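You operate a simulated robot arm through the tools that you are given. There is no shell and no other tool.

You are at the controls of a simulated two-armed robot. One attempt, no reset.

JOB
Measure wheel 1's run-out over a full turn, brake it, set the truing screw to the reading, park the dial.

Only the result counts: the job must be done as asked and must still hold three seconds after the hand-in. Knocking over, shifting, dropping, spilling or breaking anything else fails it.

ROBOT AND FRAMES
Two 7-joint arms with two-finger parallel grippers on one trunk, on a base that moves. Base frame: it is fixed to the floor where the robot stands at the start and does not move with it; the origin is under the middle of the robot, x ahead of it, y to its left, z up. Readings come in mm, degrees, newtons and seconds.
The left shoulder is at the start at [50, 158, 1083], the right one opposite. With the tool pointing down near the work surface each hand reaches from about 100 to 600 mm from the robot's upright axis, wherever it stands, measured 20 degrees to its own side. Places, roughly: axle nut [1600, 2800, 1100]; dial arm [1300, 2700, 1100]; number one wheel [1600, 2800, 900]; runout display [1200, 2600, 800]; spin knob [1200, 2800, 800]; truing screw [1700, 2800, 1000]; wheel brake [1000, 2700, 900]; yellow zero key [1100, 2700, 800]. Payload 3.91 kg a hand.
Tool frame (each hand has its own): the origin (TCP) lies between the finger pads and is the grasp point; the fingertips stand 30 mm ahead of it; z points along the fingers, y is the line along which they close. The gripper opens to 110 mm. The fingers are 20 mm wide and 10 mm thick; the gripper's body (48 by 112 mm) begins 55 mm behind the TCP.
Orientation is told as [roll, pitch, yaw] about the base's x, y, z axes, in that order, counted from this pose: with the fingers straight down and closing along the base's y, the tool's x points along the base's -x, its y along +y and its z along -z.

CONTROLS
- The arms move only by the tool move_arm. It takes "left_increments", "right_increments" or both (then of equal length, played together; a hand with none holds still); each is a list that holds one entry, the list of rows, each a list of 7 numbers: the turn, a rotation vector about the tool's x, y, z in units of 4 degrees (1.0 is 4 degrees), then the shift along the tool's x, y, z in units of 30 mm (1.0 is 30 mm), then the opening, from 0 (shut) to 1 (fully open). In form: [[[rx, ry, rz, dx, dy, dz, gripper], ...]]. A call has 1 to 20 rows; each row shifts and turns the commanded pose from where the row before left it, along the tool's axes as they then stand. A call with a number of a shift or a turn outside -1 to 1 is refused whole. Each row takes 0.2 s and may step no farther than 50 mm and 8.6 degrees from the row before; otherwise, or with a gripper value out of range, the whole call is refused. Where a pose cannot be reached the arm comes as near as it can. A force on the tool above 90 N (or 10 N above the force at the start of the call, whichever is more), or a blocked arm, ends the call early, and 0.2 s more pass. The fingers move at their own pace (about 153 mm/s each) and stop on an object; they squeeze with about 26 N. The grip force told is the motor's: it shows also when the fingers shut on nothing. Time passes only in rows, and 0.2 s behind the last, so rows that do not move let the fingers close. It gives the time, the measured TCP pose, the force on the tool (base axes), the opening and the grip force at its end, in the units of the frame above (readings bear some noise), with the torque about the TCP (base axes, N m) and any sound that the robot's microphone picked up.
- Cameras (640 x 400 px; columns grow to the right, rows downward): "scene" is now at [134.5, 12.1, 1262.6]; the picture's right is [0.13, -0.99, 0.00], its down [-0.16, -0.02, -0.99] and it looks along [0.98, 0.13, -0.16] (base axes); focal length 215 px, centre (320, 200). "left" rides on the left gripper at [72, -17, -103] in its tool frame; the picture's right is [0.23, 0.97, 0.00], its down [-0.76, 0.18, -0.62] and it looks along [-0.61, 0.14, 0.78] (tool axes); focal length 222 px, centre (320, 200). "right" rides on the right gripper at [72, 17, -103] in its tool frame; the picture's right is [-0.23, 0.97, 0.00], its down [-0.76, -0.18, -0.62] and it looks along [-0.61, -0.14, 0.78] (tool axes); focal length 222 px, centre (320, 200). There is no depth. A picture from a camera that has moved, and an enlarged one, comes with that camera's place and axes in the base frame and with its lens.
- capture(camera): a new picture of that camera. The clock stands still meanwhile.
- raise_lower(by): slides the trunk up (or, below 0, down) by that many mm; the arms and the scene camera ride with it, the base frame stays. It gives what a move gives, with no picture.
- steer(legs): drives the robot by 1 to 6 legs, each [ahead, turn to the left] in mm and degrees, along the robot's own axes; the way and the turn of a leg run together, so that a leg with both is an arc; at most 1500 mm and 180 degrees a leg. The arms and the cameras ride along, it lands a little off, and it stops where it bumps. It gives what a move gives.
- pan_tilt(pan, tilt): turns the head with the scene camera to pan (to the left, within 80 degrees either way) and tilt (down, from -29 to 69), counted from straight ahead of the robot. It gives what a move gives.
- close_up(camera, box): a new picture of the part [left, top, right, bottom] of that camera's present view, enlarged. The clock stands still meanwhile.
- hand_in(): hands the job in; it is judged then, once.

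Nothing tells you exact positions but the pictures and the camera data. Unless the task says otherwise, let go and move clear before handing in.

The tools are called after "Emit:" by a JSON object that holds its "method" and its "body". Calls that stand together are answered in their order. move_arm: Moves the arms, as the interface text tells. Its arguments: {"type":"object","properties":{"left_increments":{"type":"array"},"right_increments":{"type":"array"}},"required":[]} The other tools are called the same way: raise_lower (by) moves the trunk up or down; steer (legs) drives the base; pan_tilt (pan, tilt) turns the head that bears the scene camera; capture (camera) takes a picture; close_up (camera, box) takes an enlarged picture of a part of a camera's view; hand_in () hands the job in.

At the start:

```text
time: 0.0
left_ee_pos: [355.1, 193.5, 1234.6]
left_ee_rot: [-0.1, 0.0, 0.0]
left_wrist_force: [0.3, -0.9, 0.2]
left_wrist_torque: [0.0, 0.01, 0.0]
left_finger_gap: 110.2
left_grip_force: 0.0
right_ee_pos: [312.3, -139.4, 1146.7]
right_ee_rot: [-0.1, 0.0, 0.0]
right_wrist_force: [0.2, 0.2, -0.1]
right_wrist_torque: [0.02, 0.02, 0.01]
right_finger_gap: 110.2
right_grip_force: 0.1
trunk travel left (down, up): [-325.0, 157.0]
robot x, y, heading: [2.0, 4.2, 0.0]
head pan, tilt (commanded): [7.6, 9.2]
```

scene: 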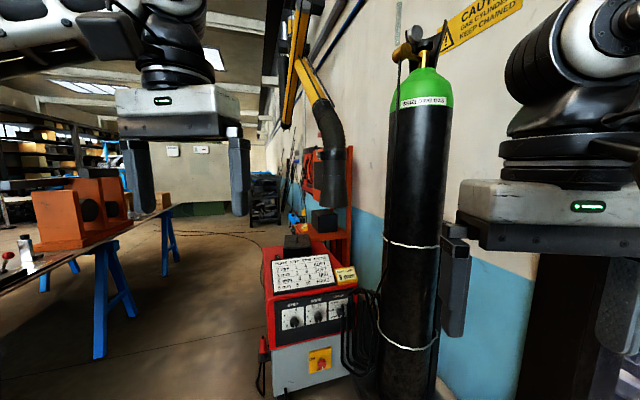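
right: 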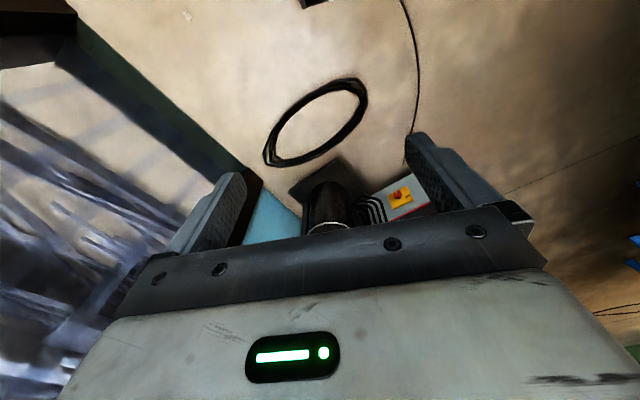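
left: 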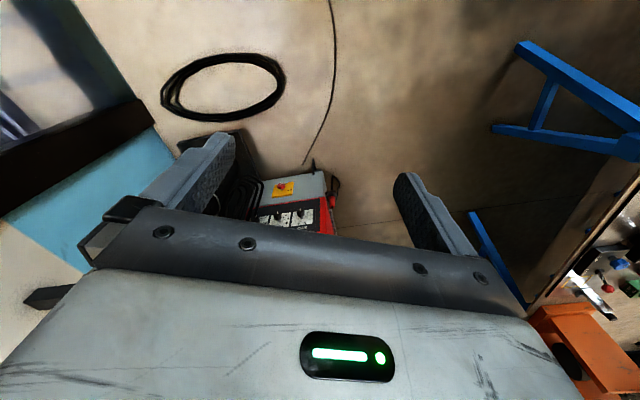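

I see a workshop with a gas cylinder and welder ahead and a bench to the left where the work should be (around [1400, 2750, 850]). I'll look left first to find the stand and the path.

Emit:
{"method": "pan_tilt", "body": {"pan": 62, "tilt": 12}}

```text
time: 1.2
left_ee_pos: [354.9, 192.8, 1233.8]
left_ee_rot: [0.0, 0.0, 0.0]
left_wrist_force: [1.3, 0.4, -0.4]
left_wrist_torque: [0.01, -0.03, 0.01]
left_finger_gap: 109.9
left_grip_force: 0.1
right_ee_pos: [311.2, -138.6, 1147.5]
right_ee_rot: [0.1, 0.0, 0.0]
right_wrist_force: [0.4, -0.6, -0.5]
right_wrist_torque: [0.05, -0.01, -0.01]
right_finger_gap: 110.1
right_grip_force: 0.1
trunk travel left (down, up): [-325.0, 157.0]
robot x, y, heading: [-2.7, -0.5, 0.1]
head pan, tilt (commanded): [62.0, 12.0]
```

The head has turned; now I take a picture towards the work place.

Emit:
{"method": "capture", "body": {"camera": "scene"}}

Emit:
{"method": "close_up", "body": {"camera": "scene", "box": [200, 120, 460, 300]}}

```text
taken
camera scene: at [86.3, 82.1, 1258.0], right [0.88, -0.47, 0.0], down [-0.1, -0.18, -0.98], along [0.46, 0.86, -0.21], focal length 215 px, centre (320, 200)
```

scene: 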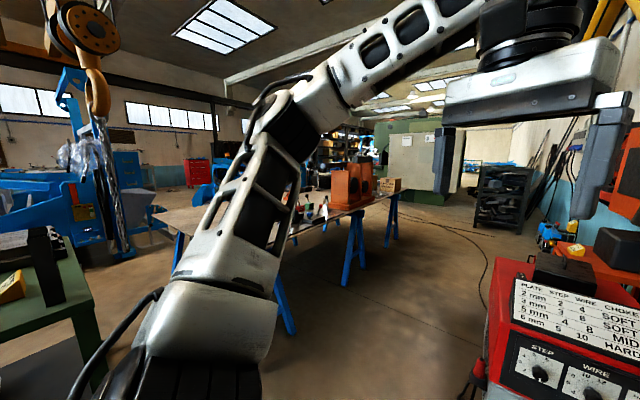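

```text
2.22 times, centred on (330, 210) of scene
camera zoom: at [86.3, 82.1, 1258.0], right [0.88, -0.47, 0.0], down [-0.1, -0.18, -0.98], along [0.46, 0.86, -0.21], focal length 477 px, centre (298, 178)
```

zoom: 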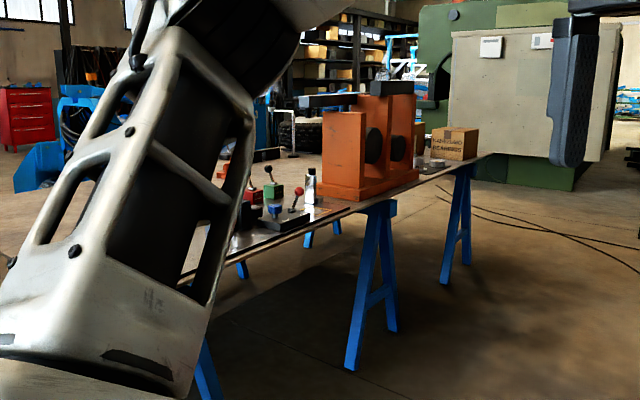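

The stand seems to lie behind the first bench, hidden by my left arm. I'll turn the base left in place so I look between the arms.

Emit:
{"method": "steer", "body": {"legs": [[0, 60]]}}

Emit:
{"method": "pan_tilt", "body": {"pan": 0, "tilt": 8}}

Emit:
{"method": "capture", "body": {"camera": "scene"}}

```text
time: 4.3
left_ee_pos: [4.5, 403.9, 1234.8]
left_ee_rot: [0.0, 0.0, 60.8]
left_wrist_force: [0.6, -0.7, 0.1]
left_wrist_torque: [0.02, -0.01, -0.03]
left_finger_gap: 109.9
left_grip_force: 0.0
right_ee_pos: [273.6, 204.5, 1148.1]
right_ee_rot: [0.0, 0.1, 60.8]
right_wrist_force: [-0.4, 0.4, 0.6]
right_wrist_torque: [0.02, -0.03, 0.04]
right_finger_gap: 109.9
right_grip_force: 0.1
trunk travel left (down, up): [-325.0, 157.0]
robot x, y, heading: [-3.3, -3.1, 60.7]
head pan, tilt (commanded): [62.0, 12.0]
```

```text
time: 5.6
left_ee_pos: [4.8, 403.2, 1234.6]
left_ee_rot: [0.0, -0.1, 60.8]
left_wrist_force: [1.0, 1.3, -0.3]
left_wrist_torque: [-0.01, 0.01, -0.01]
left_finger_gap: 109.8
left_grip_force: 0.1
right_ee_pos: [273.2, 204.4, 1146.8]
right_ee_rot: [0.0, 0.0, 60.7]
right_wrist_force: [0.0, -0.5, -0.4]
right_wrist_torque: [-0.04, 0.04, 0.0]
right_finger_gap: 110.2
right_grip_force: 0.1
trunk travel left (down, up): [-325.0, 157.0]
robot x, y, heading: [-1.5, -1.3, 60.9]
head pan, tilt (commanded): [0.0, 8.0]
```

```text
taken
camera scene: at [67.1, 115.6, 1264.5], right [0.87, -0.49, 0.0], down [-0.07, -0.12, -0.99], along [0.48, 0.86, -0.14], focal length 215 px, centre (320, 200)
```

scene: 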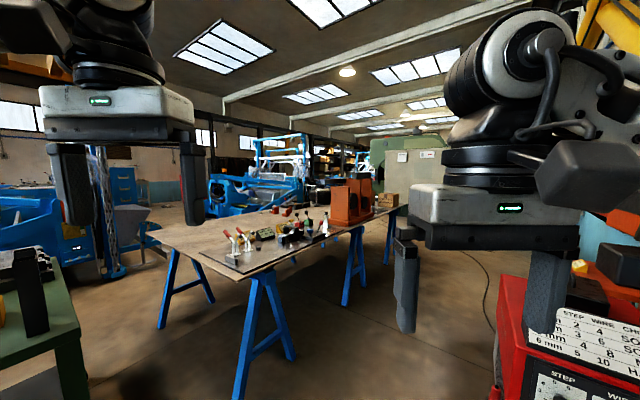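

I now see the bench with tools and the orange block; behind is blue machinery. I zoom in on the region where the stand should be.

Emit:
{"method": "close_up", "body": {"camera": "scene", "box": [230, 120, 430, 260]}}

Emit:
{"method": "close_up", "body": {"camera": "scene", "box": [220, 190, 340, 270]}}

Emit:
{"method": "close_up", "body": {"camera": "scene", "box": [0, 120, 240, 340]}}

```text
2.86 times, centred on (330, 190) of scene
camera zoom: at [67.1, 115.6, 1264.5], right [0.87, -0.49, 0.0], down [-0.07, -0.12, -0.99], along [0.48, 0.86, -0.14], focal length 614 px, centre (291, 229)
```

zoom: 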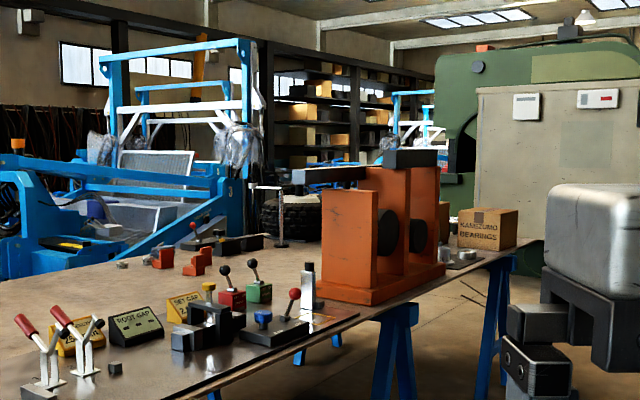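

```text
5.00 times, centred on (280, 230) of scene
camera zoom: at [67.1, 115.6, 1264.5], right [0.87, -0.49, 0.0], down [-0.07, -0.12, -0.99], along [0.48, 0.86, -0.14], focal length 1074 px, centre (520, 50)
```

zoom: 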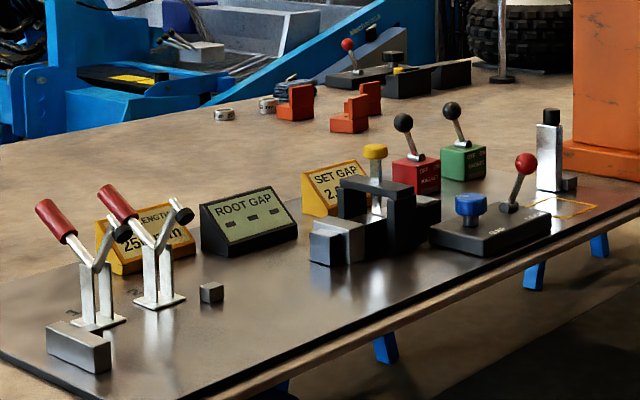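

```text
1.82 times, centred on (120, 230) of scene
camera zoom: at [67.1, 115.6, 1264.5], right [0.87, -0.49, 0.0], down [-0.07, -0.12, -0.99], along [0.48, 0.86, -0.14], focal length 390 px, centre (684, 146)
```

zoom: 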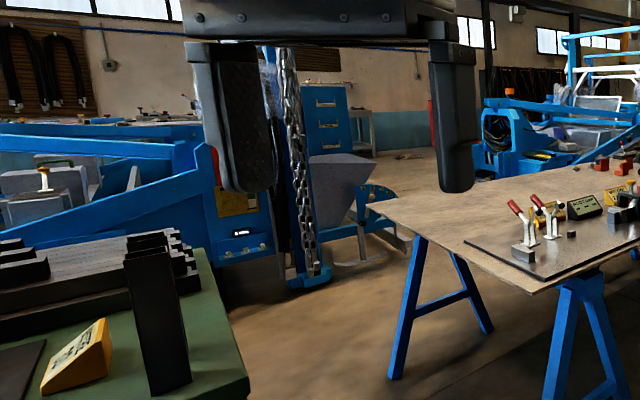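

The stand seems to be on the far side of the big bench: a white post with an arm (dial arm), the tyre lying behind it, and a red-ball lever (brake). I'll go closer and raise the trunk for a better view before choosing a route around.

Emit:
{"method": "steer", "body": {"legs": [[600, 0]]}}

Emit:
{"method": "raise_lower", "body": {"by": 150}}

Emit:
{"method": "pan_tilt", "body": {"pan": 0, "tilt": 10}}

Emit:
{"method": "capture", "body": {"camera": "scene"}}

Emit:
{"method": "close_up", "body": {"camera": "scene", "box": [240, 130, 440, 255]}}

```text
time: 9.0
left_ee_pos: [289.8, 927.2, 1234.2]
left_ee_rot: [0.0, 0.0, 61.3]
left_wrist_force: [0.1, 0.0, 0.1]
left_wrist_torque: [-0.01, 0.02, 0.02]
left_finger_gap: 109.8
left_grip_force: 0.1
right_ee_pos: [560.4, 728.8, 1148.1]
right_ee_rot: [0.1, 0.0, 61.3]
right_wrist_force: [-0.2, -0.4, -0.1]
right_wrist_torque: [-0.02, 0.0, 0.01]
right_finger_gap: 110.2
right_grip_force: 0.0
trunk travel left (down, up): [-325.0, 157.0]
robot x, y, heading: [286.4, 519.1, 61.2]
head pan, tilt (commanded): [0.0, 8.0]
```

```text
time: 10.8
left_ee_pos: [289.3, 924.9, 1384.5]
left_ee_rot: [0.0, 0.0, 61.4]
left_wrist_force: [-0.7, 0.0, -0.9]
left_wrist_torque: [0.02, -0.02, 0.02]
left_finger_gap: 109.9
left_grip_force: 0.0
right_ee_pos: [560.8, 728.9, 1297.1]
right_ee_rot: [0.2, -0.1, 61.3]
right_wrist_force: [-0.2, 0.6, -0.3]
right_wrist_torque: [0.0, -0.01, -0.02]
right_finger_gap: 110.4
right_grip_force: 0.1
trunk travel left (down, up): [-475.0, 7.0]
robot x, y, heading: [288.7, 520.7, 61.3]
head pan, tilt (commanded): [0.0, 8.0]
```

```text
time: 11.4
left_ee_pos: [290.5, 925.6, 1384.0]
left_ee_rot: [-0.1, 0.0, 61.4]
left_wrist_force: [-0.3, 0.3, 0.3]
left_wrist_torque: [-0.01, 0.01, 0.02]
left_finger_gap: 109.9
left_grip_force: 0.1
right_ee_pos: [560.6, 728.2, 1297.2]
right_ee_rot: [0.1, 0.0, 61.3]
right_wrist_force: [-0.1, -0.2, 0.3]
right_wrist_torque: [-0.01, 0.0, 0.02]
right_finger_gap: 109.8
right_grip_force: 0.1
trunk travel left (down, up): [-475.0, 7.0]
robot x, y, heading: [287.1, 523.0, 61.6]
head pan, tilt (commanded): [0.0, 10.0]
```

```text
taken
camera scene: at [355.0, 638.3, 1411.3], right [0.88, -0.48, 0.0], down [-0.08, -0.15, -0.98], along [0.47, 0.86, -0.17], focal length 215 px, centre (320, 200)
```

scene: 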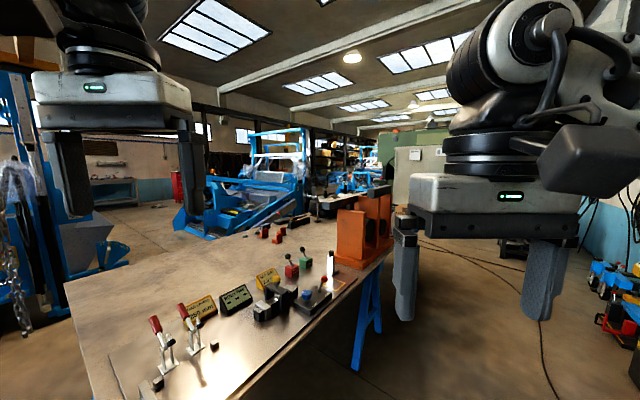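

```text
3.20 times, centred on (340, 192) of scene
camera zoom: at [355.0, 638.3, 1411.3], right [0.88, -0.48, 0.0], down [-0.08, -0.15, -0.98], along [0.47, 0.86, -0.17], focal length 687 px, centre (256, 224)
```

zoom: 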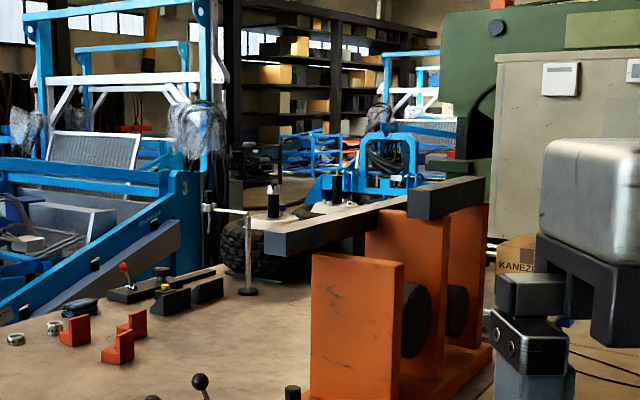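

The station sits on the far half of the bench (dial post about [1420, 2650], brake lever about [1070, 2800], displays facing away from me), so the operator side is the far (north) edge. I'll go around the right-hand end of the bench, driving parallel to its near edge.

Emit:
{"method": "steer", "body": {"legs": [[0, -40], [1400, 0]]}}

Emit:
{"method": "capture", "body": {"camera": "scene"}}

Emit:
{"method": "pan_tilt", "body": {"pan": 50, "tilt": 15}}

Emit:
{"method": "capture", "body": {"camera": "scene"}}

```text
time: 20.2
left_ee_pos: [1857.2, 1322.4, 1384.7]
left_ee_rot: [0.0, 0.0, 20.0]
left_wrist_force: [0.3, -0.4, -0.1]
left_wrist_torque: [-0.02, 0.0, -0.01]
left_finger_gap: 110.0
left_grip_force: 0.1
right_ee_pos: [1929.9, 996.1, 1296.5]
right_ee_rot: [0.0, 0.0, 19.9]
right_wrist_force: [0.1, 0.0, 0.0]
right_wrist_torque: [0.01, 0.02, 0.01]
right_finger_gap: 109.7
right_grip_force: 0.0
trunk travel left (down, up): [-475.0, 7.0]
robot x, y, heading: [1589.6, 1017.4, 20.1]
head pan, tilt (commanded): [0.0, 10.0]
```

```text
taken
camera scene: at [1717.0, 1064.8, 1411.3], right [0.34, -0.94, 0.0], down [-0.16, -0.06, -0.98], along [0.93, 0.34, -0.17], focal length 215 px, centre (320, 200)
```

scene: 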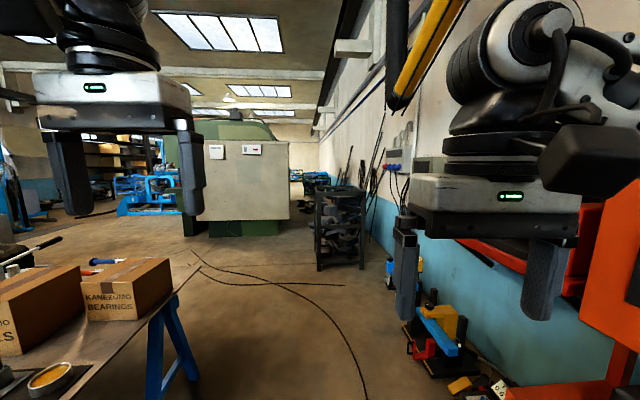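

```text
time: 21.4
left_ee_pos: [1856.2, 1321.4, 1384.5]
left_ee_rot: [-0.1, 0.1, 20.0]
left_wrist_force: [-0.3, 0.4, 1.1]
left_wrist_torque: [0.02, 0.03, -0.01]
left_finger_gap: 110.0
left_grip_force: 0.0
right_ee_pos: [1930.4, 995.7, 1296.6]
right_ee_rot: [-0.1, -0.1, 20.0]
right_wrist_force: [0.2, -0.5, 0.7]
right_wrist_torque: [0.0, 0.0, -0.01]
right_finger_gap: 109.9
right_grip_force: 0.1
trunk travel left (down, up): [-475.0, 7.0]
robot x, y, heading: [1591.5, 1023.4, 19.9]
head pan, tilt (commanded): [50.0, 15.0]
```

```text
taken
camera scene: at [1661.5, 1120.7, 1403.2], right [0.94, -0.34, 0.0], down [-0.09, -0.24, -0.97], along [0.33, 0.91, -0.26], focal length 215 px, centre (320, 200)
```

scene: 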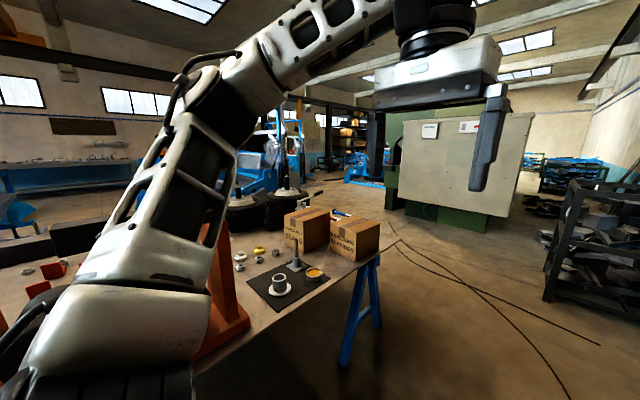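

The way along is clear: bench corner about (2590, 2170), rack about (4250, 2000). I'll drive past the right end, turn left and go up beside it.

Emit:
{"method": "pan_tilt", "body": {"pan": 0, "tilt": 12}}

Emit:
{"method": "steer", "body": {"legs": [[1000, 0], [950, 0], [0, 92]]}}

Emit:
{"method": "capture", "body": {"camera": "scene"}}

```text
time: 22.5
left_ee_pos: [1856.6, 1320.9, 1384.8]
left_ee_rot: [0.0, 0.0, 20.0]
left_wrist_force: [0.1, -0.2, 0.5]
left_wrist_torque: [0.01, -0.04, 0.0]
left_finger_gap: 110.0
left_grip_force: 0.1
right_ee_pos: [1930.2, 995.4, 1297.5]
right_ee_rot: [0.0, 0.0, 20.0]
right_wrist_force: [-0.4, 0.1, 0.8]
right_wrist_torque: [-0.02, -0.01, 0.04]
right_finger_gap: 109.9
right_grip_force: 0.1
trunk travel left (down, up): [-475.0, 7.0]
robot x, y, heading: [1590.7, 1022.2, 20.0]
head pan, tilt (commanded): [0.0, 12.0]
```

```text
time: 36.2
left_ee_pos: [3104.9, 1918.5, 1384.2]
left_ee_rot: [0.1, 0.0, 112.7]
left_wrist_force: [-0.1, -0.4, 0.1]
left_wrist_torque: [0.04, 0.02, 0.03]
left_finger_gap: 109.9
left_grip_force: 0.1
right_ee_pos: [3428.3, 2006.6, 1297.3]
right_ee_rot: [0.0, 0.1, 112.6]
right_wrist_force: [-0.5, 0.0, 1.3]
right_wrist_torque: [0.01, 0.02, -0.05]
right_finger_gap: 109.9
right_grip_force: 0.1
trunk travel left (down, up): [-475.0, 7.0]
robot x, y, heading: [3421.7, 1660.6, 112.5]
head pan, tilt (commanded): [0.0, 12.0]
```

```text
taken
camera scene: at [3370.4, 1787.5, 1408.0], right [0.92, 0.38, 0.0], down [0.08, -0.19, -0.98], along [-0.38, 0.9, -0.21], focal length 215 px, centre (320, 200)
```

scene: 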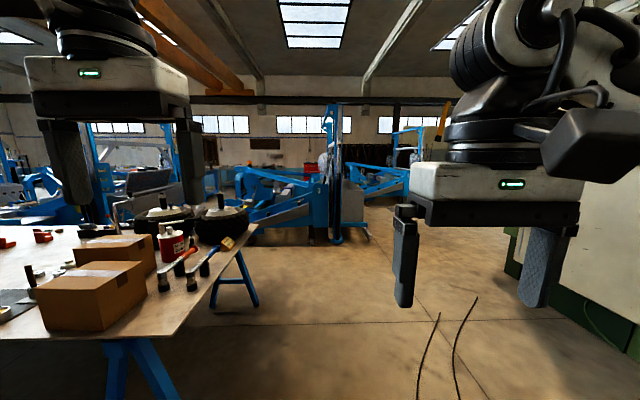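

I see the bench's right end with boxes, a red grease can, and two tyres with axle posts behind. I zoom in before going on.

Emit:
{"method": "close_up", "body": {"camera": "scene", "box": [0, 170, 280, 345]}}

Emit:
{"method": "close_up", "body": {"camera": "scene", "box": [100, 180, 260, 280]}}

```text
2.29 times, centred on (140, 258) of scene
camera zoom: at [3370.4, 1787.5, 1408.0], right [0.92, 0.38, 0.0], down [0.08, -0.19, -0.98], along [-0.38, 0.9, -0.21], focal length 491 px, centre (731, 69)
```

zoom: 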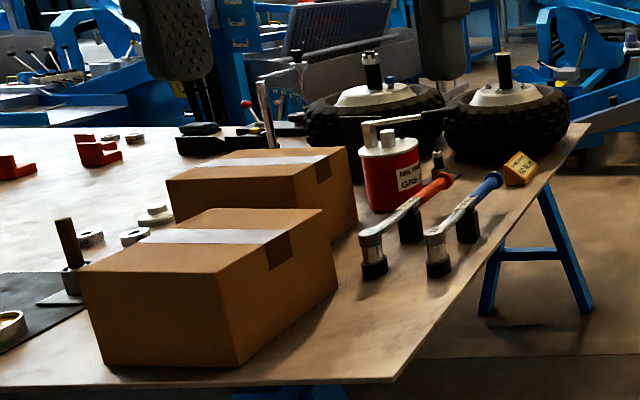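

```text
4.00 times, centred on (180, 230) of scene
camera zoom: at [3370.4, 1787.5, 1408.0], right [0.92, 0.38, 0.0], down [0.08, -0.19, -0.98], along [-0.38, 0.9, -0.21], focal length 859 px, centre (880, 80)
```

zoom: 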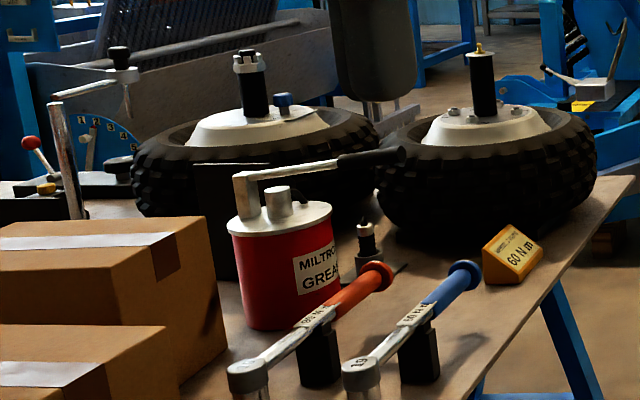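

The left tyre (with castellated nut, blue screw and the dial post beside it) is wheel 1; the right one is another wheel. I drive on past the far corner and turn to run along the far edge.

Emit:
{"method": "steer", "body": {"legs": [[1300, 0], [1300, 0], [0, 90]]}}

Emit:
{"method": "pan_tilt", "body": {"pan": 30, "tilt": 20}}

Emit:
{"method": "capture", "body": {"camera": "scene"}}

```text
time: 52.6
left_ee_pos: [2161.6, 3765.7, 1384.8]
left_ee_rot: [-0.1, 0.0, -158.7]
left_wrist_force: [0.0, 0.2, 1.2]
left_wrist_torque: [0.0, 0.03, 0.0]
left_finger_gap: 110.0
left_grip_force: 0.0
right_ee_pos: [2081.0, 4090.2, 1297.7]
right_ee_rot: [0.1, 0.0, -158.9]
right_wrist_force: [-0.4, -0.1, -0.6]
right_wrist_torque: [0.01, 0.01, 0.0]
right_finger_gap: 109.8
right_grip_force: 0.0
trunk travel left (down, up): [-475.0, 7.0]
robot x, y, heading: [2423.4, 4073.5, -158.9]
head pan, tilt (commanded): [0.0, 12.0]
```

```text
time: 53.6
left_ee_pos: [2162.6, 3765.9, 1383.5]
left_ee_rot: [0.1, 0.0, -158.7]
left_wrist_force: [-0.4, -0.6, 0.0]
left_wrist_torque: [0.01, -0.01, 0.0]
left_finger_gap: 109.8
left_grip_force: 0.0
right_ee_pos: [2082.1, 4089.5, 1297.9]
right_ee_rot: [0.0, 0.0, -158.8]
right_wrist_force: [0.6, 0.0, -0.3]
right_wrist_torque: [0.0, 0.02, -0.04]
right_finger_gap: 110.2
right_grip_force: 0.1
trunk travel left (down, up): [-475.0, 7.0]
robot x, y, heading: [2423.2, 4071.7, -158.8]
head pan, tilt (commanded): [30.0, 20.0]
```

```text
taken
camera scene: at [2329.5, 3986.1, 1395.0], right [-0.78, 0.63, 0.0], down [0.21, 0.27, -0.94], along [-0.59, -0.73, -0.34], focal length 215 px, centre (320, 200)
```

scene: 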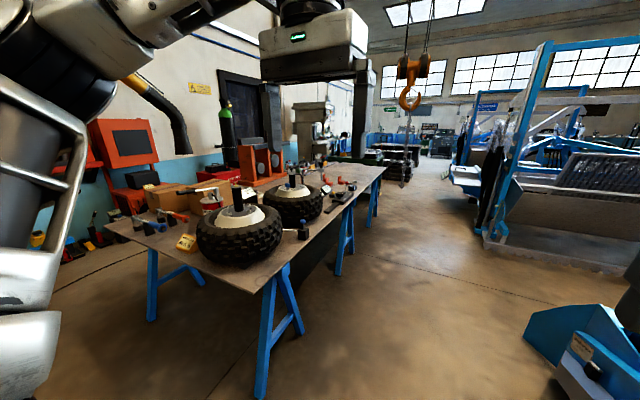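

Now I see both wheels from the far side; wheel 1 is the second one with the controls along the edge to its right. I zoom in.

Emit:
{"method": "close_up", "body": {"camera": "scene", "box": [180, 150, 400, 288]}}

Emit:
{"method": "close_up", "body": {"camera": "scene", "box": [270, 150, 390, 225]}}

```text
2.90 times, centred on (290, 219) of scene
camera zoom: at [2329.5, 3986.1, 1395.0], right [-0.78, 0.63, 0.0], down [0.21, 0.27, -0.94], along [-0.59, -0.73, -0.34], focal length 622 px, centre (407, 145)
```

zoom: 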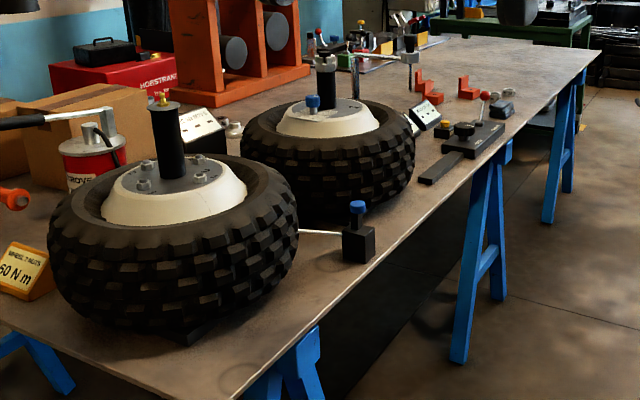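

```text
5.33 times, centred on (330, 188) of scene
camera zoom: at [2329.5, 3986.1, 1395.0], right [-0.78, 0.63, 0.0], down [0.21, 0.27, -0.94], along [-0.59, -0.73, -0.34], focal length 1145 px, centre (267, 267)
```

zoom: 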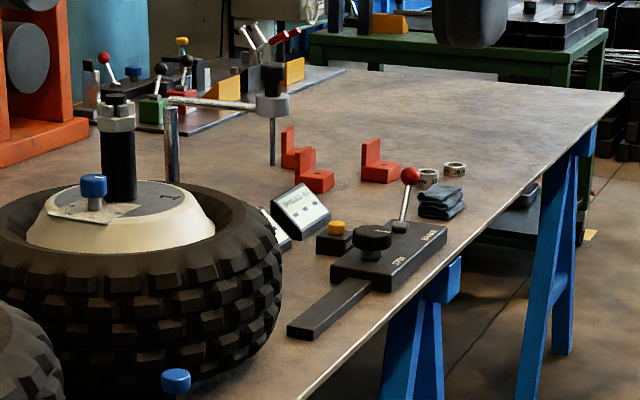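

I've triangulated the brake's red ball at about (1014, 2729, 900); the far bench edge runs at about 24°. I'll drive along that edge and then turn left to face the station.

Emit:
{"method": "steer", "body": {"legs": [[1530, 0], [0, 93]]}}

Emit:
{"method": "pan_tilt", "body": {"pan": 0, "tilt": 45}}

Emit:
{"method": "capture", "body": {"camera": "scene"}}

```text
refused: 1530 is not a number from -1500 to 1500
```

```text
time: 54.5
left_ee_pos: [2162.3, 3764.7, 1384.7]
left_ee_rot: [-0.1, 0.0, -158.8]
left_wrist_force: [0.1, 0.0, -0.1]
left_wrist_torque: [-0.02, 0.01, 0.01]
left_finger_gap: 110.2
left_grip_force: 0.0
right_ee_pos: [2080.1, 4088.8, 1296.0]
right_ee_rot: [0.0, 0.0, -158.7]
right_wrist_force: [0.0, 0.0, 0.6]
right_wrist_torque: [-0.01, 0.0, -0.02]
right_finger_gap: 110.1
right_grip_force: 0.1
trunk travel left (down, up): [-475.0, 7.0]
robot x, y, heading: [2423.7, 4071.2, -158.7]
head pan, tilt (commanded): [0.0, 45.0]
```

```text
taken
camera scene: at [2312.0, 4029.0, 1356.4], right [-0.36, 0.93, 0.0], down [0.66, 0.26, -0.71], along [-0.66, -0.26, -0.71], focal length 215 px, centre (320, 200)
```

scene: 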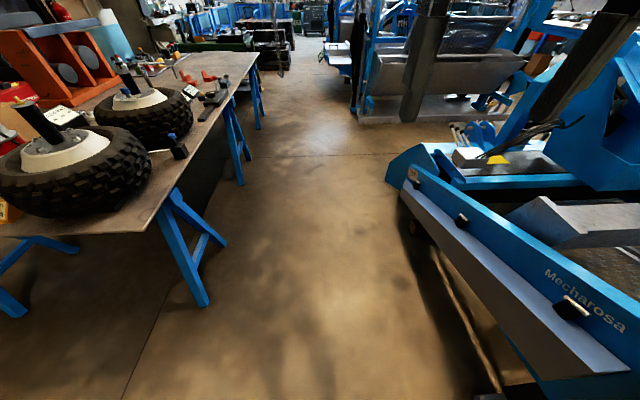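

The aisle is wide enough (blue machine about 1250 mm from the bench edge). I drive 1500 ahead and turn left to face the station.

Emit:
{"method": "steer", "body": {"legs": [[1500, 0], [0, 93]]}}

Emit:
{"method": "pan_tilt", "body": {"pan": 0, "tilt": 45}}

Emit:
{"method": "capture", "body": {"camera": "scene"}}

```text
time: 65.8
left_ee_pos: [1358.1, 3260.8, 1383.5]
left_ee_rot: [0.0, 0.0, -66.4]
left_wrist_force: [0.7, -0.7, 0.0]
left_wrist_torque: [0.0, 0.06, 0.02]
left_finger_gap: 110.0
left_grip_force: 0.0
right_ee_pos: [1037.7, 3167.3, 1297.7]
right_ee_rot: [0.0, 0.1, -66.4]
right_wrist_force: [0.0, -0.8, -0.2]
right_wrist_torque: [0.04, 0.0, -0.03]
right_finger_gap: 110.1
right_grip_force: 0.1
trunk travel left (down, up): [-475.0, 7.0]
robot x, y, heading: [1038.4, 3509.9, -66.1]
head pan, tilt (commanded): [0.0, 45.0]
```

```text
time: 66.4
left_ee_pos: [1358.2, 3262.0, 1383.9]
left_ee_rot: [0.0, 0.1, -66.3]
left_wrist_force: [-0.6, 0.6, 0.4]
left_wrist_torque: [0.01, 0.02, 0.01]
left_finger_gap: 110.1
left_grip_force: 0.1
right_ee_pos: [1037.2, 3166.7, 1298.3]
right_ee_rot: [0.1, 0.0, -66.4]
right_wrist_force: [0.3, 0.7, 0.3]
right_wrist_torque: [-0.03, 0.0, 0.0]
right_finger_gap: 110.0
right_grip_force: 0.1
trunk travel left (down, up): [-475.0, 7.0]
robot x, y, heading: [1037.3, 3509.1, -66.2]
head pan, tilt (commanded): [0.0, 45.0]
```

```text
taken
camera scene: at [1090.1, 3398.0, 1356.3], right [-0.92, -0.4, 0.0], down [-0.28, 0.65, -0.71], along [0.28, -0.65, -0.71], focal length 215 px, centre (320, 200)
```

scene: 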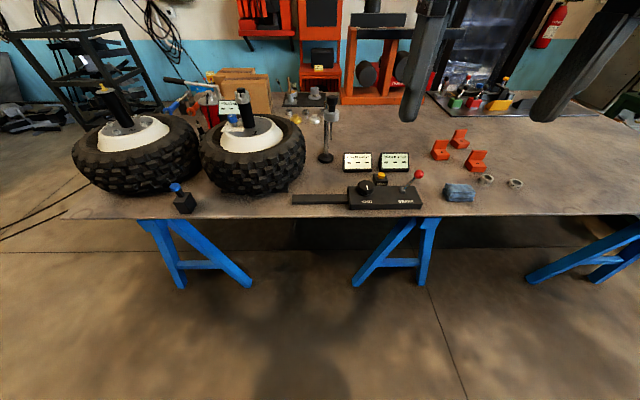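

Great view: wheel 1, the dial post, two displays, yellow key, spin knob and brake lever on the black box. I zoom in on the details.

Emit:
{"method": "close_up", "body": {"camera": "scene", "box": [280, 80, 460, 220]}}

Emit:
{"method": "close_up", "body": {"camera": "scene", "box": [180, 70, 360, 210]}}

Emit:
{"method": "close_up", "body": {"camera": "scene", "box": [335, 145, 435, 215]}}

Emit:
{"method": "close_up", "body": {"camera": "scene", "box": [210, 80, 290, 140]}}

```text
2.86 times, centred on (370, 150) of scene
camera zoom: at [1090.1, 3398.0, 1356.3], right [-0.92, -0.4, 0.0], down [-0.28, 0.65, -0.71], along [0.28, -0.65, -0.71], focal length 614 px, centre (177, 343)
```

zoom: 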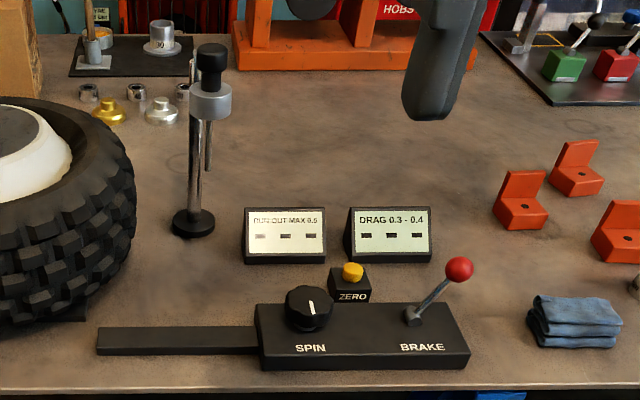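

```text
2.86 times, centred on (270, 140) of scene
camera zoom: at [1090.1, 3398.0, 1356.3], right [-0.92, -0.4, 0.0], down [-0.28, 0.65, -0.71], along [0.28, -0.65, -0.71], focal length 614 px, centre (463, 371)
```

zoom: 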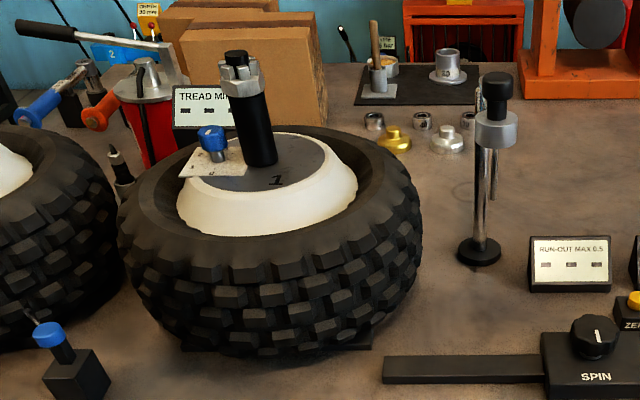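

```text
5.71 times, centred on (385, 180) of scene
camera zoom: at [1090.1, 3398.0, 1356.3], right [-0.92, -0.4, 0.0], down [-0.28, 0.65, -0.71], along [0.28, -0.65, -0.71], focal length 1227 px, centre (-51, 314)
```

zoom: 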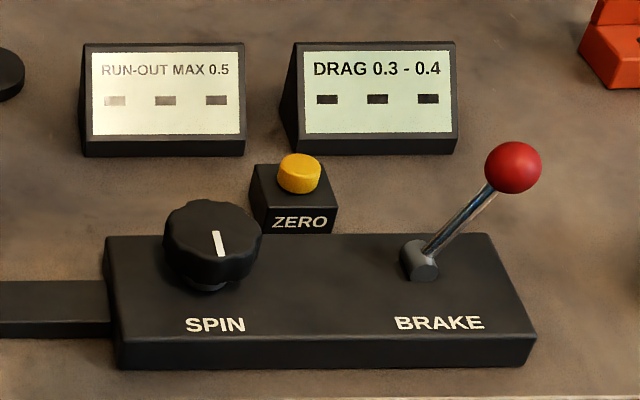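

```text
6.67 times, centred on (250, 110) of scene
camera zoom: at [1090.1, 3398.0, 1356.3], right [-0.92, -0.4, 0.0], down [-0.28, 0.65, -0.71], along [0.28, -0.65, -0.71], focal length 1432 px, centre (787, 800)
```

zoom: 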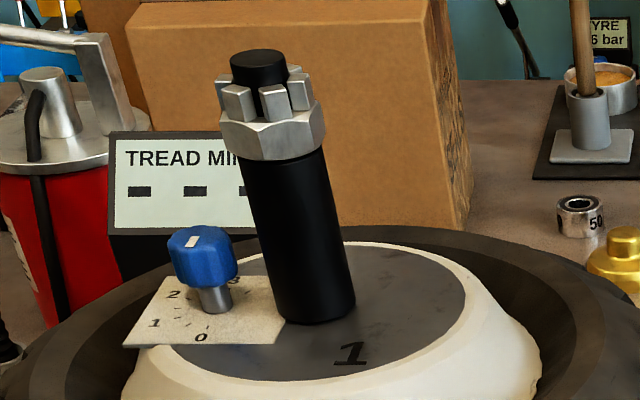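

The station is clear: "RUN-OUT MAX 0.5" display, yellow ZERO key, SPIN knob, BRAKE lever, dial post and wheel "1" with a blue truing knob on a scale. I look at my own base to judge how near I can stand.

Emit:
{"method": "pan_tilt", "body": {"pan": 0, "tilt": 69}}

Emit:
{"method": "capture", "body": {"camera": "scene"}}

Emit:
{"method": "capture", "body": {"camera": "right"}}

Emit:
{"method": "capture", "body": {"camera": "left"}}

```text
time: 67.3
left_ee_pos: [1357.7, 3261.8, 1384.6]
left_ee_rot: [0.0, 0.0, -66.3]
left_wrist_force: [-0.1, 0.2, 0.3]
left_wrist_torque: [0.0, -0.05, 0.0]
left_finger_gap: 109.9
left_grip_force: 0.1
right_ee_pos: [1037.1, 3167.5, 1296.6]
right_ee_rot: [0.0, 0.0, -66.4]
right_wrist_force: [0.5, 0.2, 0.2]
right_wrist_torque: [0.03, -0.03, 0.0]
right_finger_gap: 110.1
right_grip_force: 0.2
trunk travel left (down, up): [-475.0, 7.0]
robot x, y, heading: [1041.4, 3505.8, -66.3]
head pan, tilt (commanded): [0.0, 68.8]
```

```text
taken
camera scene: at [1080.0, 3421.2, 1327.5], right [-0.92, -0.4, 0.0], down [-0.37, 0.85, -0.36], along [0.15, -0.33, -0.93], focal length 215 px, centre (320, 200)
```

scene: 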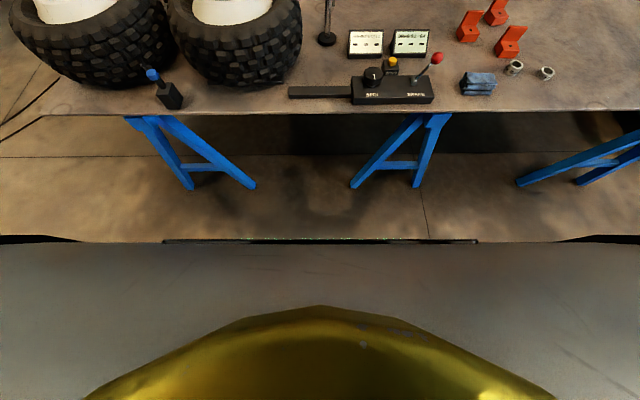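

```text
taken
camera right: at [1022.9, 3242.3, 1401.2], right [0.98, 0.18, 0.0], down [0.14, -0.77, 0.62], along [0.11, -0.61, -0.78], focal length 222 px, centre (320, 200)
```

right: 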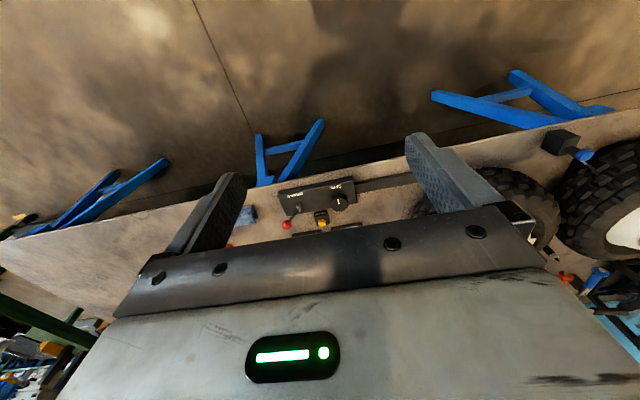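

```text
taken
camera left: at [1312.5, 3322.4, 1488.1], right [0.8, 0.6, 0.0], down [0.47, -0.63, 0.62], along [0.37, -0.5, -0.78], focal length 222 px, centre (320, 200)
```

left: 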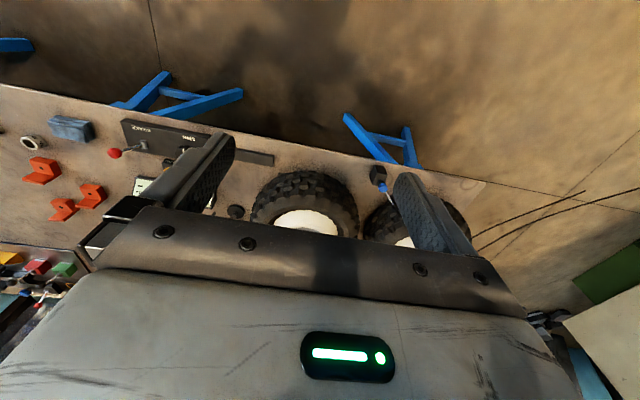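

My base front is about 300 mm ahead of the axis and the trestle feet sit about 90 mm inside the bench edge, so I can creep to about 290 mm from the edge. I drive 310 forward.

Emit:
{"method": "steer", "body": {"legs": [[310, 0]]}}

Emit:
{"method": "pan_tilt", "body": {"pan": 0, "tilt": 60}}

Emit:
{"method": "capture", "body": {"camera": "scene"}}

Emit:
{"method": "capture", "body": {"camera": "right"}}

Emit:
{"method": "capture", "body": {"camera": "left"}}

```text
time: 69.4
left_ee_pos: [1482.8, 2975.4, 1383.7]
left_ee_rot: [0.1, 0.2, -66.3]
left_wrist_force: [-1.2, -0.6, -0.9]
left_wrist_torque: [-0.01, 0.0, 0.0]
left_finger_gap: 109.8
left_grip_force: 0.1
right_ee_pos: [1161.8, 2881.6, 1297.3]
right_ee_rot: [0.0, 0.0, -66.4]
right_wrist_force: [0.7, 0.8, 0.1]
right_wrist_torque: [0.01, -0.01, 0.02]
right_finger_gap: 109.7
right_grip_force: 0.1
trunk travel left (down, up): [-475.0, 7.0]
robot x, y, heading: [1165.6, 3225.3, -66.4]
head pan, tilt (commanded): [0.0, 68.8]
```

```text
time: 70.1
left_ee_pos: [1482.1, 2976.5, 1385.2]
left_ee_rot: [0.0, 0.0, -66.3]
left_wrist_force: [0.2, -0.3, -0.3]
left_wrist_torque: [0.0, -0.02, -0.03]
left_finger_gap: 110.0
left_grip_force: 0.0
right_ee_pos: [1160.5, 2882.8, 1297.6]
right_ee_rot: [0.0, -0.1, -66.4]
right_wrist_force: [-0.7, 0.2, -0.1]
right_wrist_torque: [0.02, -0.02, -0.05]
right_finger_gap: 109.9
right_grip_force: 0.0
trunk travel left (down, up): [-475.0, 7.0]
robot x, y, heading: [1163.3, 3221.1, -66.3]
head pan, tilt (commanded): [0.0, 60.0]
```

```text
taken
camera scene: at [1208.9, 3126.6, 1336.8], right [-0.92, -0.4, 0.0], down [-0.35, 0.79, -0.5], along [0.2, -0.46, -0.87], focal length 215 px, centre (320, 200)
```

scene: 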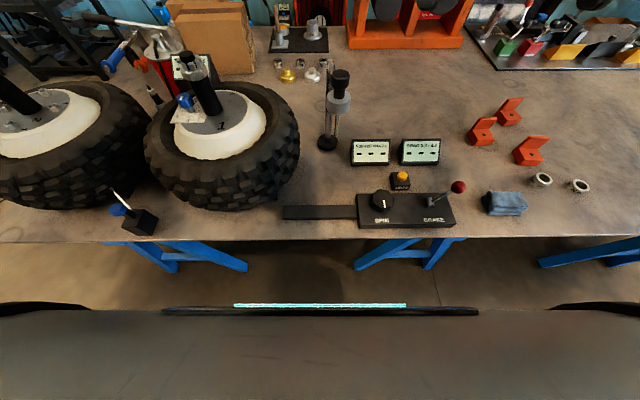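

```text
taken
camera right: at [1147.4, 2957.5, 1401.2], right [0.98, 0.18, 0.0], down [0.14, -0.77, 0.62], along [0.11, -0.61, -0.78], focal length 222 px, centre (320, 200)
```

right: 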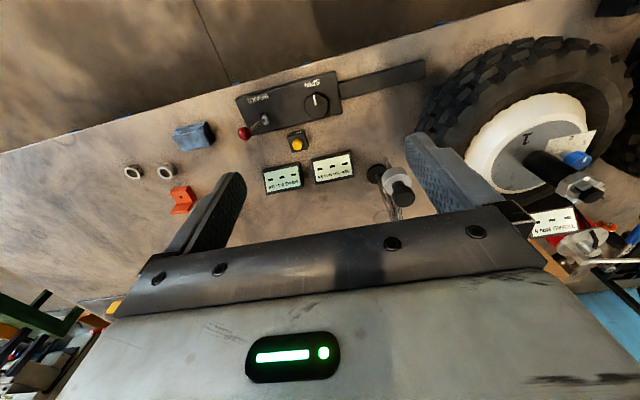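

```text
taken
camera left: at [1437.0, 3037.4, 1488.2], right [0.8, 0.6, 0.0], down [0.47, -0.63, 0.62], along [0.37, -0.5, -0.78], focal length 222 px, centre (320, 200)
```

left: 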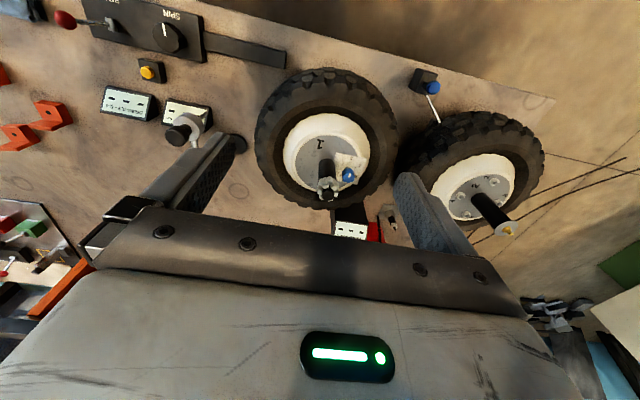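

I'm now about 300 mm from the bench edge. I take close-ups from the three cameras to triangulate each part.

Emit:
{"method": "close_up", "body": {"camera": "scene", "box": [280, 60, 480, 240]}}

Emit:
{"method": "close_up", "body": {"camera": "right", "box": [220, 50, 440, 220]}}

Emit:
{"method": "close_up", "body": {"camera": "left", "box": [240, 50, 420, 220]}}

Emit:
{"method": "close_up", "body": {"camera": "left", "box": [40, 0, 260, 160]}}

Emit:
{"method": "close_up", "body": {"camera": "scene", "box": [130, 30, 310, 220]}}

```text
2.22 times, centred on (380, 150) of scene
camera zoom: at [1208.9, 3126.6, 1336.8], right [-0.92, -0.4, 0.0], down [-0.35, 0.79, -0.5], along [0.2, -0.46, -0.87], focal length 477 px, centre (187, 311)
```

zoom: 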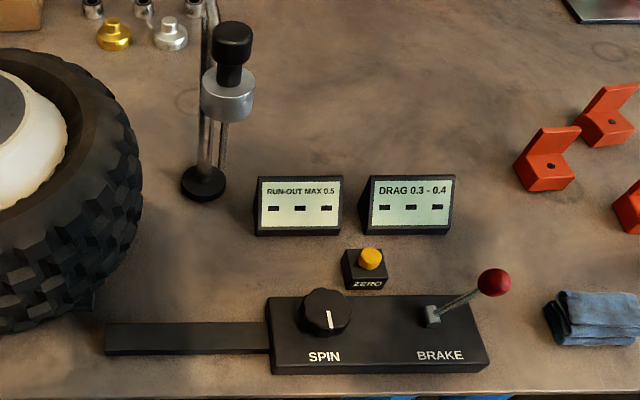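

```text
2.35 times, centred on (330, 135) of right
camera zoom: at [1147.4, 2957.5, 1401.2], right [0.98, 0.18, 0.0], down [0.14, -0.77, 0.62], along [0.11, -0.61, -0.78], focal length 523 px, centre (296, 353)
```

zoom: 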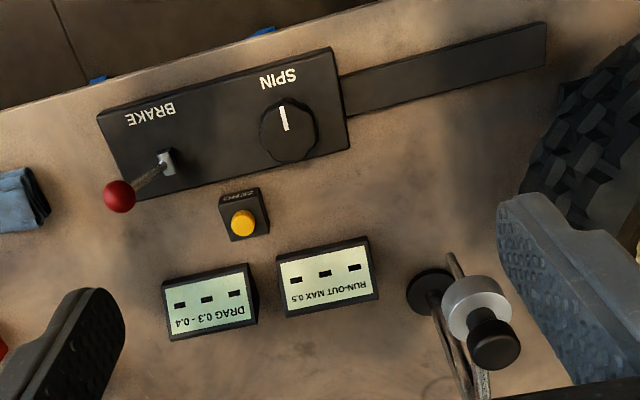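

```text
2.35 times, centred on (330, 135) of left
camera zoom: at [1437.0, 3037.4, 1488.2], right [0.8, 0.6, 0.0], down [0.47, -0.63, 0.62], along [0.37, -0.5, -0.78], focal length 523 px, centre (296, 353)
```

zoom: 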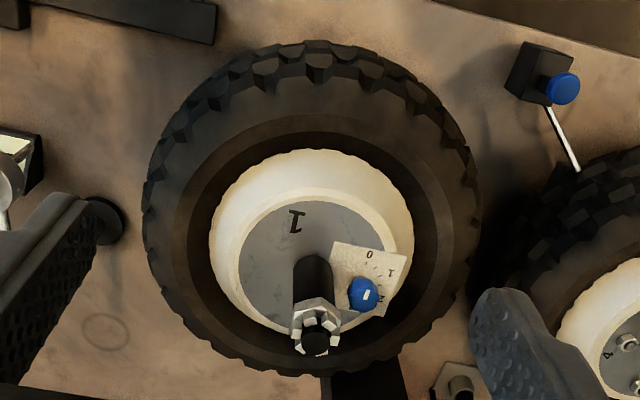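

```text
2.50 times, centred on (150, 80) of left
camera zoom: at [1437.0, 3037.4, 1488.2], right [0.8, 0.6, 0.0], down [0.47, -0.63, 0.62], along [0.37, -0.5, -0.78], focal length 555 px, centre (745, 500)
```

zoom: 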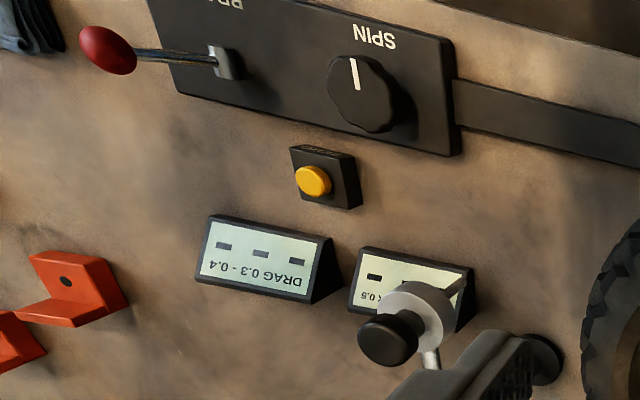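

```text
2.11 times, centred on (220, 125) of scene
camera zoom: at [1208.9, 3126.6, 1336.8], right [-0.92, -0.4, 0.0], down [-0.35, 0.79, -0.5], along [0.2, -0.46, -0.87], focal length 452 px, centre (530, 358)
```

zoom: 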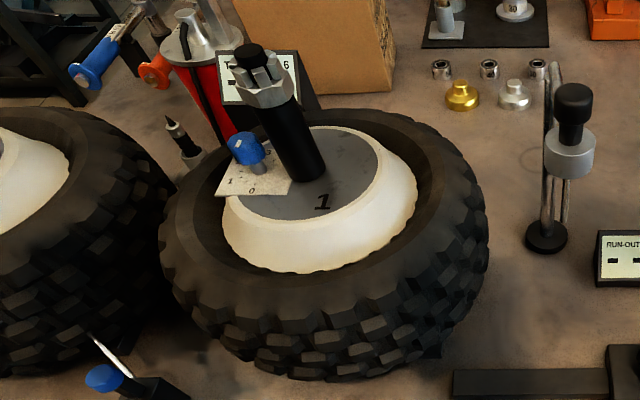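

Triangulated: zero key ≈ (1138, 2688, 832), spin knob top ≈ (1171, 2805, 857), brake ball ≈ (1014, 2727, 900), dial knob top ≈ (1328, 2758, 1110) with its post ≈ (1397, 2620), wheel axis ≈ (1617, 2824), truing screw ≈ (1674, 2843, 1023). I look closer at the screw scale and the dial before touching anything.

Emit:
{"method": "close_up", "body": {"camera": "left", "box": [300, 140, 390, 210]}}

Emit:
{"method": "close_up", "body": {"camera": "left", "box": [150, 90, 260, 220]}}

Emit:
{"method": "close_up", "body": {"camera": "right", "box": [350, 140, 440, 225]}}

Emit:
{"method": "close_up", "body": {"camera": "right", "box": [230, 60, 350, 150]}}

Emit:
{"method": "close_up", "body": {"camera": "scene", "box": [310, 55, 370, 155]}}

```text
5.71 times, centred on (345, 175) of left
camera zoom: at [1437.0, 3037.4, 1488.2], right [0.8, 0.6, 0.0], down [0.47, -0.63, 0.62], along [0.37, -0.5, -0.78], focal length 1269 px, centre (177, 343)
```

zoom: 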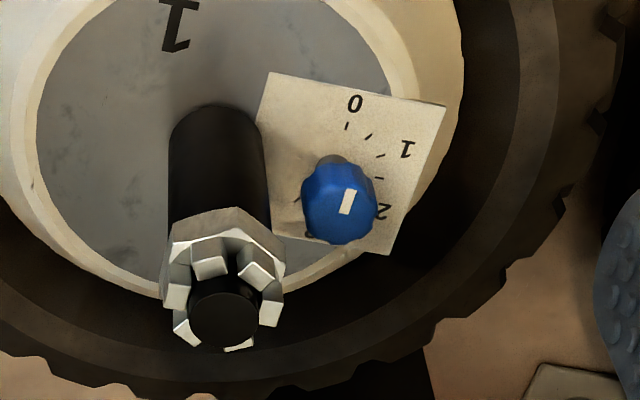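

```text
3.08 times, centred on (205, 155) of left
camera zoom: at [1437.0, 3037.4, 1488.2], right [0.8, 0.6, 0.0], down [0.47, -0.63, 0.62], along [0.37, -0.5, -0.78], focal length 684 px, centre (674, 338)
```

zoom: 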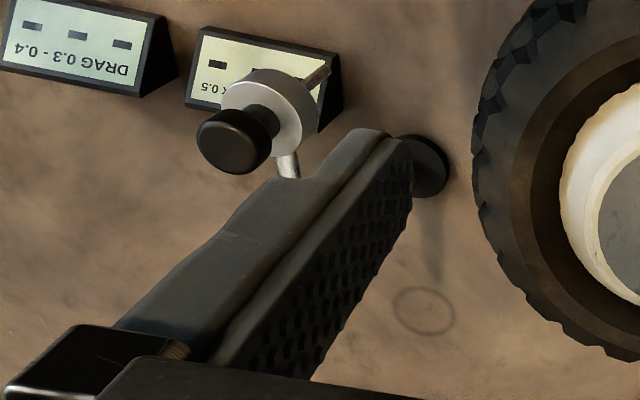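

```text
4.71 times, centred on (395, 182) of right
camera zoom: at [1147.4, 2957.5, 1401.2], right [0.98, 0.18, 0.0], down [0.14, -0.77, 0.62], along [0.11, -0.61, -0.78], focal length 1045 px, centre (-33, 282)
```

zoom: 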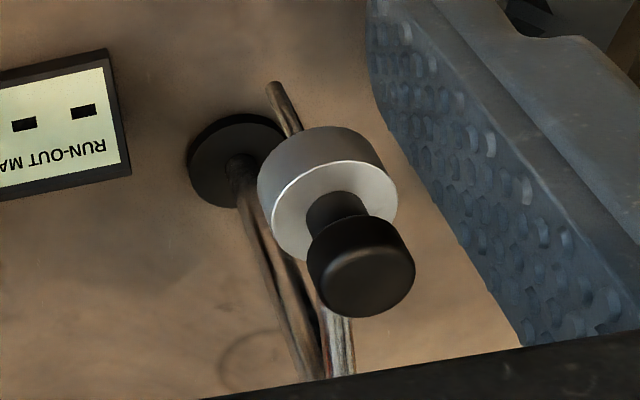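

```text
4.44 times, centred on (290, 105) of right
camera zoom: at [1147.4, 2957.5, 1401.2], right [0.98, 0.18, 0.0], down [0.14, -0.77, 0.62], along [0.11, -0.61, -0.78], focal length 987 px, centre (453, 622)
```

zoom: 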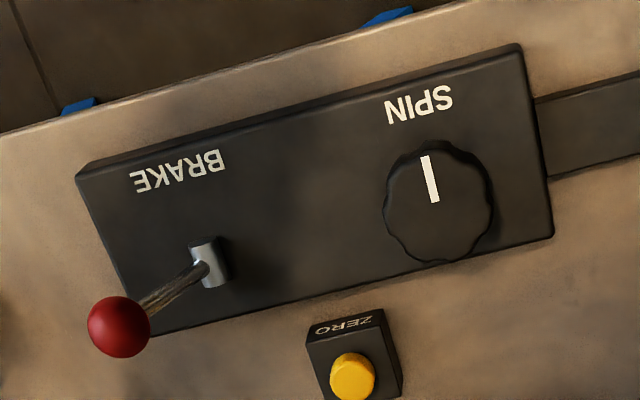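

```text
4.00 times, centred on (340, 105) of scene
camera zoom: at [1208.9, 3126.6, 1336.8], right [-0.92, -0.4, 0.0], down [-0.35, 0.79, -0.5], along [0.2, -0.46, -0.87], focal length 859 px, centre (240, 580)
```

zoom: 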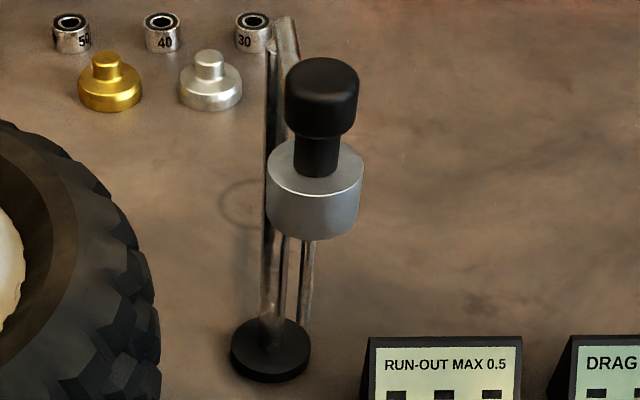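

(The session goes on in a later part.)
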